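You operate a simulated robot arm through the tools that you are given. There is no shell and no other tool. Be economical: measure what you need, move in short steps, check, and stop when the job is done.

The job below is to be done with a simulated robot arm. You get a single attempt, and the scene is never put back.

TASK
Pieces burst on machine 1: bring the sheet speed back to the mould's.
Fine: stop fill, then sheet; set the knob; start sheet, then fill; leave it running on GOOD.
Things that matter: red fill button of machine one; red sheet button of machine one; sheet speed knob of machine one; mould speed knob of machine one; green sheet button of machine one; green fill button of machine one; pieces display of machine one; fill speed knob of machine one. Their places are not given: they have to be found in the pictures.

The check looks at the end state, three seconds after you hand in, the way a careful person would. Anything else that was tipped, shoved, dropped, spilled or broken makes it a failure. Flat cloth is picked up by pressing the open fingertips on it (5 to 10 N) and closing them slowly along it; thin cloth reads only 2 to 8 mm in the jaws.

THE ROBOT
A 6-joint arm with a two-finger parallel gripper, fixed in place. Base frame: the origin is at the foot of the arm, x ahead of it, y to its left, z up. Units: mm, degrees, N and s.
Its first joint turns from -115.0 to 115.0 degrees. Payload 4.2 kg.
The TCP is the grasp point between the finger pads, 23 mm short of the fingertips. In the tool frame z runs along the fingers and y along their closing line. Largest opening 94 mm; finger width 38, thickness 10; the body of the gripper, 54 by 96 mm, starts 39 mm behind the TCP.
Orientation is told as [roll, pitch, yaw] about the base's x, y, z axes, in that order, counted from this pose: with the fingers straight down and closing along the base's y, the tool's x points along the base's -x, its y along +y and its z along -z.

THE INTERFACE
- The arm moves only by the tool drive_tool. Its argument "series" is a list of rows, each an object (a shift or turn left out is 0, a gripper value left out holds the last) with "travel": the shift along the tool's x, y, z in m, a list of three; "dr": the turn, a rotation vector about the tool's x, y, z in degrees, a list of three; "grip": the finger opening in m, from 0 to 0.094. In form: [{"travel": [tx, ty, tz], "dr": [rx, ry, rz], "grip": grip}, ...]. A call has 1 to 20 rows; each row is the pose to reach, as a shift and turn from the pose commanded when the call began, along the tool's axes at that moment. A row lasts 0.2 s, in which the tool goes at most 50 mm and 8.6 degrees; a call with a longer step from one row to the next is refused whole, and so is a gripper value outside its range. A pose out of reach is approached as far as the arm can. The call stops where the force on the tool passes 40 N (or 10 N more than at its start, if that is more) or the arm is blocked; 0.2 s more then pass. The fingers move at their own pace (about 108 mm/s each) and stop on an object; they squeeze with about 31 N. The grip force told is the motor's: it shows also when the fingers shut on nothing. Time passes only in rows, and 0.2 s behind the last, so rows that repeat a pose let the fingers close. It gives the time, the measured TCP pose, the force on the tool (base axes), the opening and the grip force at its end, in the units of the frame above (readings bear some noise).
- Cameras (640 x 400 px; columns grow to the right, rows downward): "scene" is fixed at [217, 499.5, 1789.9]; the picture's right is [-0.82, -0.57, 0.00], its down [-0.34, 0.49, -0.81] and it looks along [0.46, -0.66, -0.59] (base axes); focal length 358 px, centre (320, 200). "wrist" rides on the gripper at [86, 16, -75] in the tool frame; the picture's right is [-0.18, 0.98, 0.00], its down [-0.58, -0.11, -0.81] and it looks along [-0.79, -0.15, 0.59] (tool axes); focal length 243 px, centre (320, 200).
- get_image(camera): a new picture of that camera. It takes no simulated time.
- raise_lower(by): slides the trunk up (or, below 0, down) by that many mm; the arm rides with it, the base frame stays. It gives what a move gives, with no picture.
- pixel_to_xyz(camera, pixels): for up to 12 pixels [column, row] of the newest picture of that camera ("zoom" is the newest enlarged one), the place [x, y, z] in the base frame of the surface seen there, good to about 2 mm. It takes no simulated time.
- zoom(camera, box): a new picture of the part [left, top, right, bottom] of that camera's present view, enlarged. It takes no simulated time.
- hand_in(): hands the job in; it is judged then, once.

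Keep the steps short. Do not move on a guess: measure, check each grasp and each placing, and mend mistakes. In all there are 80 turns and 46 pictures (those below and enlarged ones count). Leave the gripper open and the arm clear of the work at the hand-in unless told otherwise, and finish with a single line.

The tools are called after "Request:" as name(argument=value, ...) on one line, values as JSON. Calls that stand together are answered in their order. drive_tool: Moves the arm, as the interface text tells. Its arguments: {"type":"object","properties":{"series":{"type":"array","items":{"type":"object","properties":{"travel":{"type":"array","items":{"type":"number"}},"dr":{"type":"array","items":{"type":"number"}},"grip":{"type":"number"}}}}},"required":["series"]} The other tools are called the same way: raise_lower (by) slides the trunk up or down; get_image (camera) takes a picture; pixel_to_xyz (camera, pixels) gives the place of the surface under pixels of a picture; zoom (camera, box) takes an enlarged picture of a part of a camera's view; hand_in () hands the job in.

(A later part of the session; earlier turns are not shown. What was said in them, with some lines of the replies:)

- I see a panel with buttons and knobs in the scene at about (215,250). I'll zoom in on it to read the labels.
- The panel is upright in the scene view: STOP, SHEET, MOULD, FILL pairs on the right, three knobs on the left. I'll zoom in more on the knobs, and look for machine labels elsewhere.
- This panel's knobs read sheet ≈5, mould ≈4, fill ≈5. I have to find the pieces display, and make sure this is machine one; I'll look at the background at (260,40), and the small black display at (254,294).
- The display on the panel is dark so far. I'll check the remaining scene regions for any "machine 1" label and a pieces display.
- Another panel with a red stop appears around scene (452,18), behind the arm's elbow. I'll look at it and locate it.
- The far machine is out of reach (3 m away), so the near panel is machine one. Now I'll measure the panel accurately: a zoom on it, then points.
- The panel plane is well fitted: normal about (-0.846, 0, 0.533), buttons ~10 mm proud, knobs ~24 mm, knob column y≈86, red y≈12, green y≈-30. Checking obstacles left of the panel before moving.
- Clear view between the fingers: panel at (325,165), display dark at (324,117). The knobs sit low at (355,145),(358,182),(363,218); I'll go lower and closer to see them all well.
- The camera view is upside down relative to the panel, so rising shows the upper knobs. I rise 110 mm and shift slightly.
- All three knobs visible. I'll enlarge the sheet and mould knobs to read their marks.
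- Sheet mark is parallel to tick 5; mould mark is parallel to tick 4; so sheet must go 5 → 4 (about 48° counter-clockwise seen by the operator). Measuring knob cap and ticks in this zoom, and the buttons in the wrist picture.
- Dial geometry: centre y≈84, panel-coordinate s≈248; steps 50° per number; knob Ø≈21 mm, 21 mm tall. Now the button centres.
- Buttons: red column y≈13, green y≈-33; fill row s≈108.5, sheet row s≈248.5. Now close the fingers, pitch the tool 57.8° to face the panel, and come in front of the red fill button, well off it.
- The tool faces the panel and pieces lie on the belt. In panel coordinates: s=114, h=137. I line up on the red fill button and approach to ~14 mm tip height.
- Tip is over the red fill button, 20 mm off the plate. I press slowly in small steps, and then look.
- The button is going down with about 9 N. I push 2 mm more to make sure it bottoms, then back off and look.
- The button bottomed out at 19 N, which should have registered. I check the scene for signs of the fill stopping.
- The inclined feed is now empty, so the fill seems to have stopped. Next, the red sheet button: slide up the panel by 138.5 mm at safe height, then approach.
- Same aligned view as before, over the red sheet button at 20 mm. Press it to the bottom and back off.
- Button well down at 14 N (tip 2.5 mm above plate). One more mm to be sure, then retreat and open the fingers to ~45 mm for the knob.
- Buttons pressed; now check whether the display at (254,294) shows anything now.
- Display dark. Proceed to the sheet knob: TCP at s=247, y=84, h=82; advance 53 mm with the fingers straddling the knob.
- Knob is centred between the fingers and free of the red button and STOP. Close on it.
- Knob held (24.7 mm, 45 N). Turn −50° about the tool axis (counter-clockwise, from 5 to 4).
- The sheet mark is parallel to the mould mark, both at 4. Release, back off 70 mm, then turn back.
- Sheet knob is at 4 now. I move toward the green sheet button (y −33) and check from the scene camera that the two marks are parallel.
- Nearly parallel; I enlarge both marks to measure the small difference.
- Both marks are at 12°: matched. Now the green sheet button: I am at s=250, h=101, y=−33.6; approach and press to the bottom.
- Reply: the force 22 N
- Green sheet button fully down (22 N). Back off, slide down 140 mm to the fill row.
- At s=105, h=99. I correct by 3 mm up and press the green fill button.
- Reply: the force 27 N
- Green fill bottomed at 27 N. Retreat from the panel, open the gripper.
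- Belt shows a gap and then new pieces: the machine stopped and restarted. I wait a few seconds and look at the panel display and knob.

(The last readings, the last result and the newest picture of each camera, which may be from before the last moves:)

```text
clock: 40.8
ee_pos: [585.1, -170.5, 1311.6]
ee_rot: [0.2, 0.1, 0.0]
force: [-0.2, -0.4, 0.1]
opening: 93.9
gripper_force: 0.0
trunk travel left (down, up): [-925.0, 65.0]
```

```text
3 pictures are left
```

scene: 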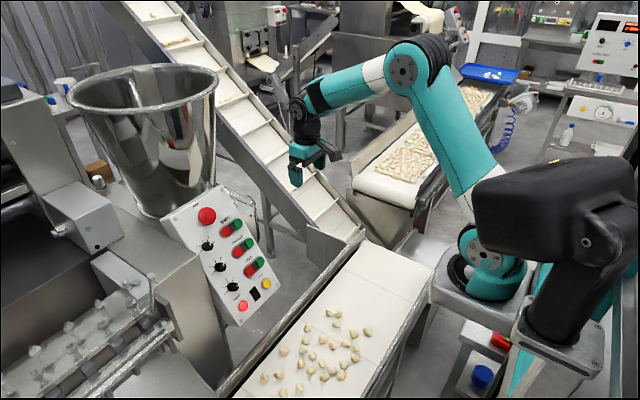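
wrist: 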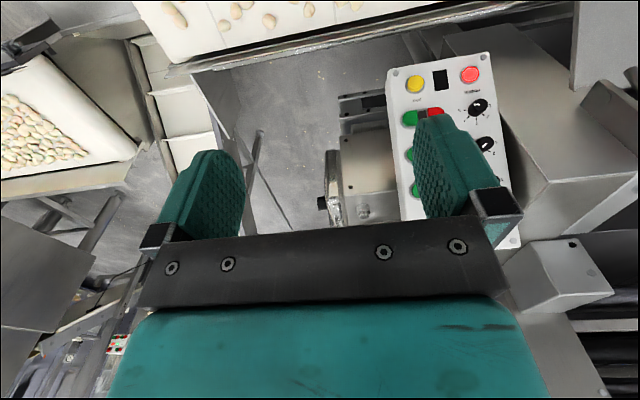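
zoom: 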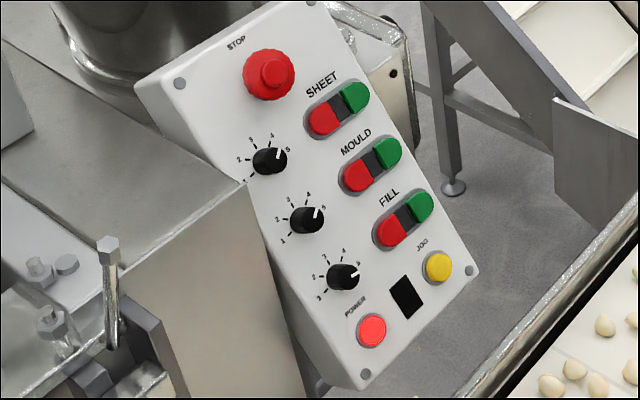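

Knobs are equal and pieces flow, but the dark panel window shows no text. The pieces display may be out of view to the left, so I turn the wrist camera left to look for it.

Request:
drive_tool(series=[{"travel": [0, 0.03, 0], "dr": [0, 0, -8]}, {"travel": [0, 0.06, 0], "dr": [0, 0, -16]}, {"travel": [0, 0.09, 0], "dr": [0, 0, -24]}, {"travel": [0, 0.12, 0], "dr": [0, 0, -32]}, {"travel": [0, 0.15, 0], "dr": [0, 0, -40]}, {"travel": [0, 0.17, 0], "dr": [0, 0, -48]}, {"travel": [0, 0.17, 0], "dr": [0, 0, -55]}, {"travel": [0, 0.17, 0], "dr": [0, 0, -55]}])

Request:
drive_tool(series=[{"dr": [0, -8, 0]}, {"dr": [0, -16, 0]}, {"dr": [0, -22, 0]}, {"dr": [0, -22, 0]}])

Request:
get_image(camera="wrist")

```text
clock: 42.6
ee_pos: [584.9, 2.2, 1309.9]
ee_rot: [0.0, 0.1, 55.1]
force: [0.0, -0.6, 0.3]
opening: 93.7
gripper_force: 0.1
trunk travel left (down, up): [-925.0, 65.0]
```

```text
clock: 43.6
ee_pos: [586.6, 0.7, 1308.9]
ee_rot: [-0.1, -22.0, 55.0]
force: [-0.9, 0.5, -0.4]
opening: 93.8
gripper_force: 0.1
trunk travel left (down, up): [-925.0, 65.0]
```

```text
2 pictures are left
```

wrist: 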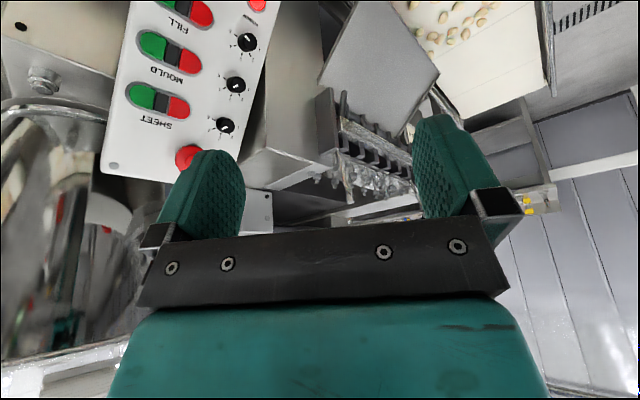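

No display in that direction either. I use one picture to check the pieces on the belt by the machine outlet and the panel's window.

Request:
zoom(camera="scene", box=[220, 260, 400, 400])

```text
2.86 times, centred on (310, 330) of scene
```

zoom: 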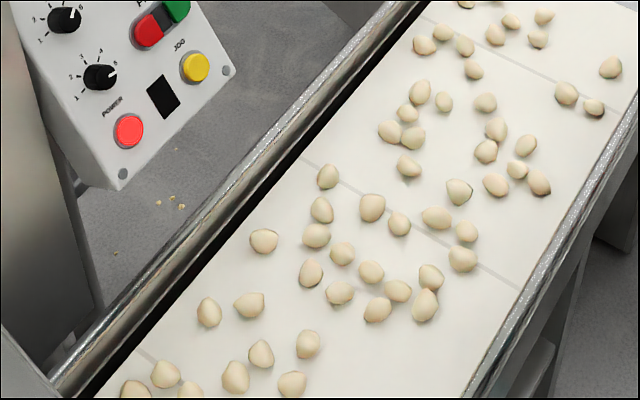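

The pieces coming out are whole and the line is running. The arm returns to its clear starting pose with the gripper open.

Request:
drive_tool(series=[{"dr": [0, 8, 0]}, {"dr": [0, 16, 0]}, {"dr": [0, 22, 0]}, {"dr": [0, 22, 0]}])

Request:
drive_tool(series=[{"travel": [0.02, -0.015, 0], "dr": [0, 0, 8]}, {"travel": [0.05, -0.03, 0], "dr": [0, 0, 16]}, {"travel": [0.08, -0.05, 0], "dr": [0, 0, 24]}, {"travel": [0.1, -0.07, 0], "dr": [0, 0, 32]}, {"travel": [0.12, -0.08, 0], "dr": [0, 0, 40]}, {"travel": [0.139, -0.0975, 0], "dr": [0, 0, 48]}, {"travel": [0.139, -0.0975, 0], "dr": [0, 0, 55]}, {"travel": [0.139, -0.0975, 0], "dr": [0, 0, 55]}, {"travel": [0.139, -0.0975, 0], "dr": [0, 0, 55]}])

Request:
get_image(camera="scene")

```text
clock: 44.6
ee_pos: [586.3, 1.1, 1309.4]
ee_rot: [0.0, 0.1, 54.9]
force: [0.5, 0.1, -0.7]
opening: 93.9
gripper_force: 0.1
trunk travel left (down, up): [-925.0, 65.0]
```

```text
clock: 46.6
ee_pos: [584.8, -167.4, 1309.3]
ee_rot: [0.0, 0.0, -0.1]
force: [0.3, -0.2, 0.5]
opening: 93.9
gripper_force: 0.1
trunk travel left (down, up): [-925.0, 65.0]
```

```text
0 pictures are left
```

scene: 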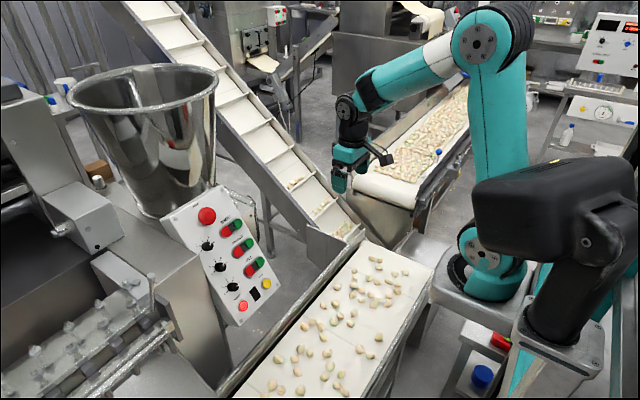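

The line runs, the sheet and mould knobs match, and the arm is clear with the gripper open. I'm handing in.

Request:
hand_in()

```text
The job is handed in.
```

I stopped fill then sheet on machine one, turned the sheet knob from 5 to 4 to match the mould, restarted sheet then fill, and whole pieces are coming out; I never found a pieces display showing text (the panel's window stayed dark), so GOOD is not confirmed.
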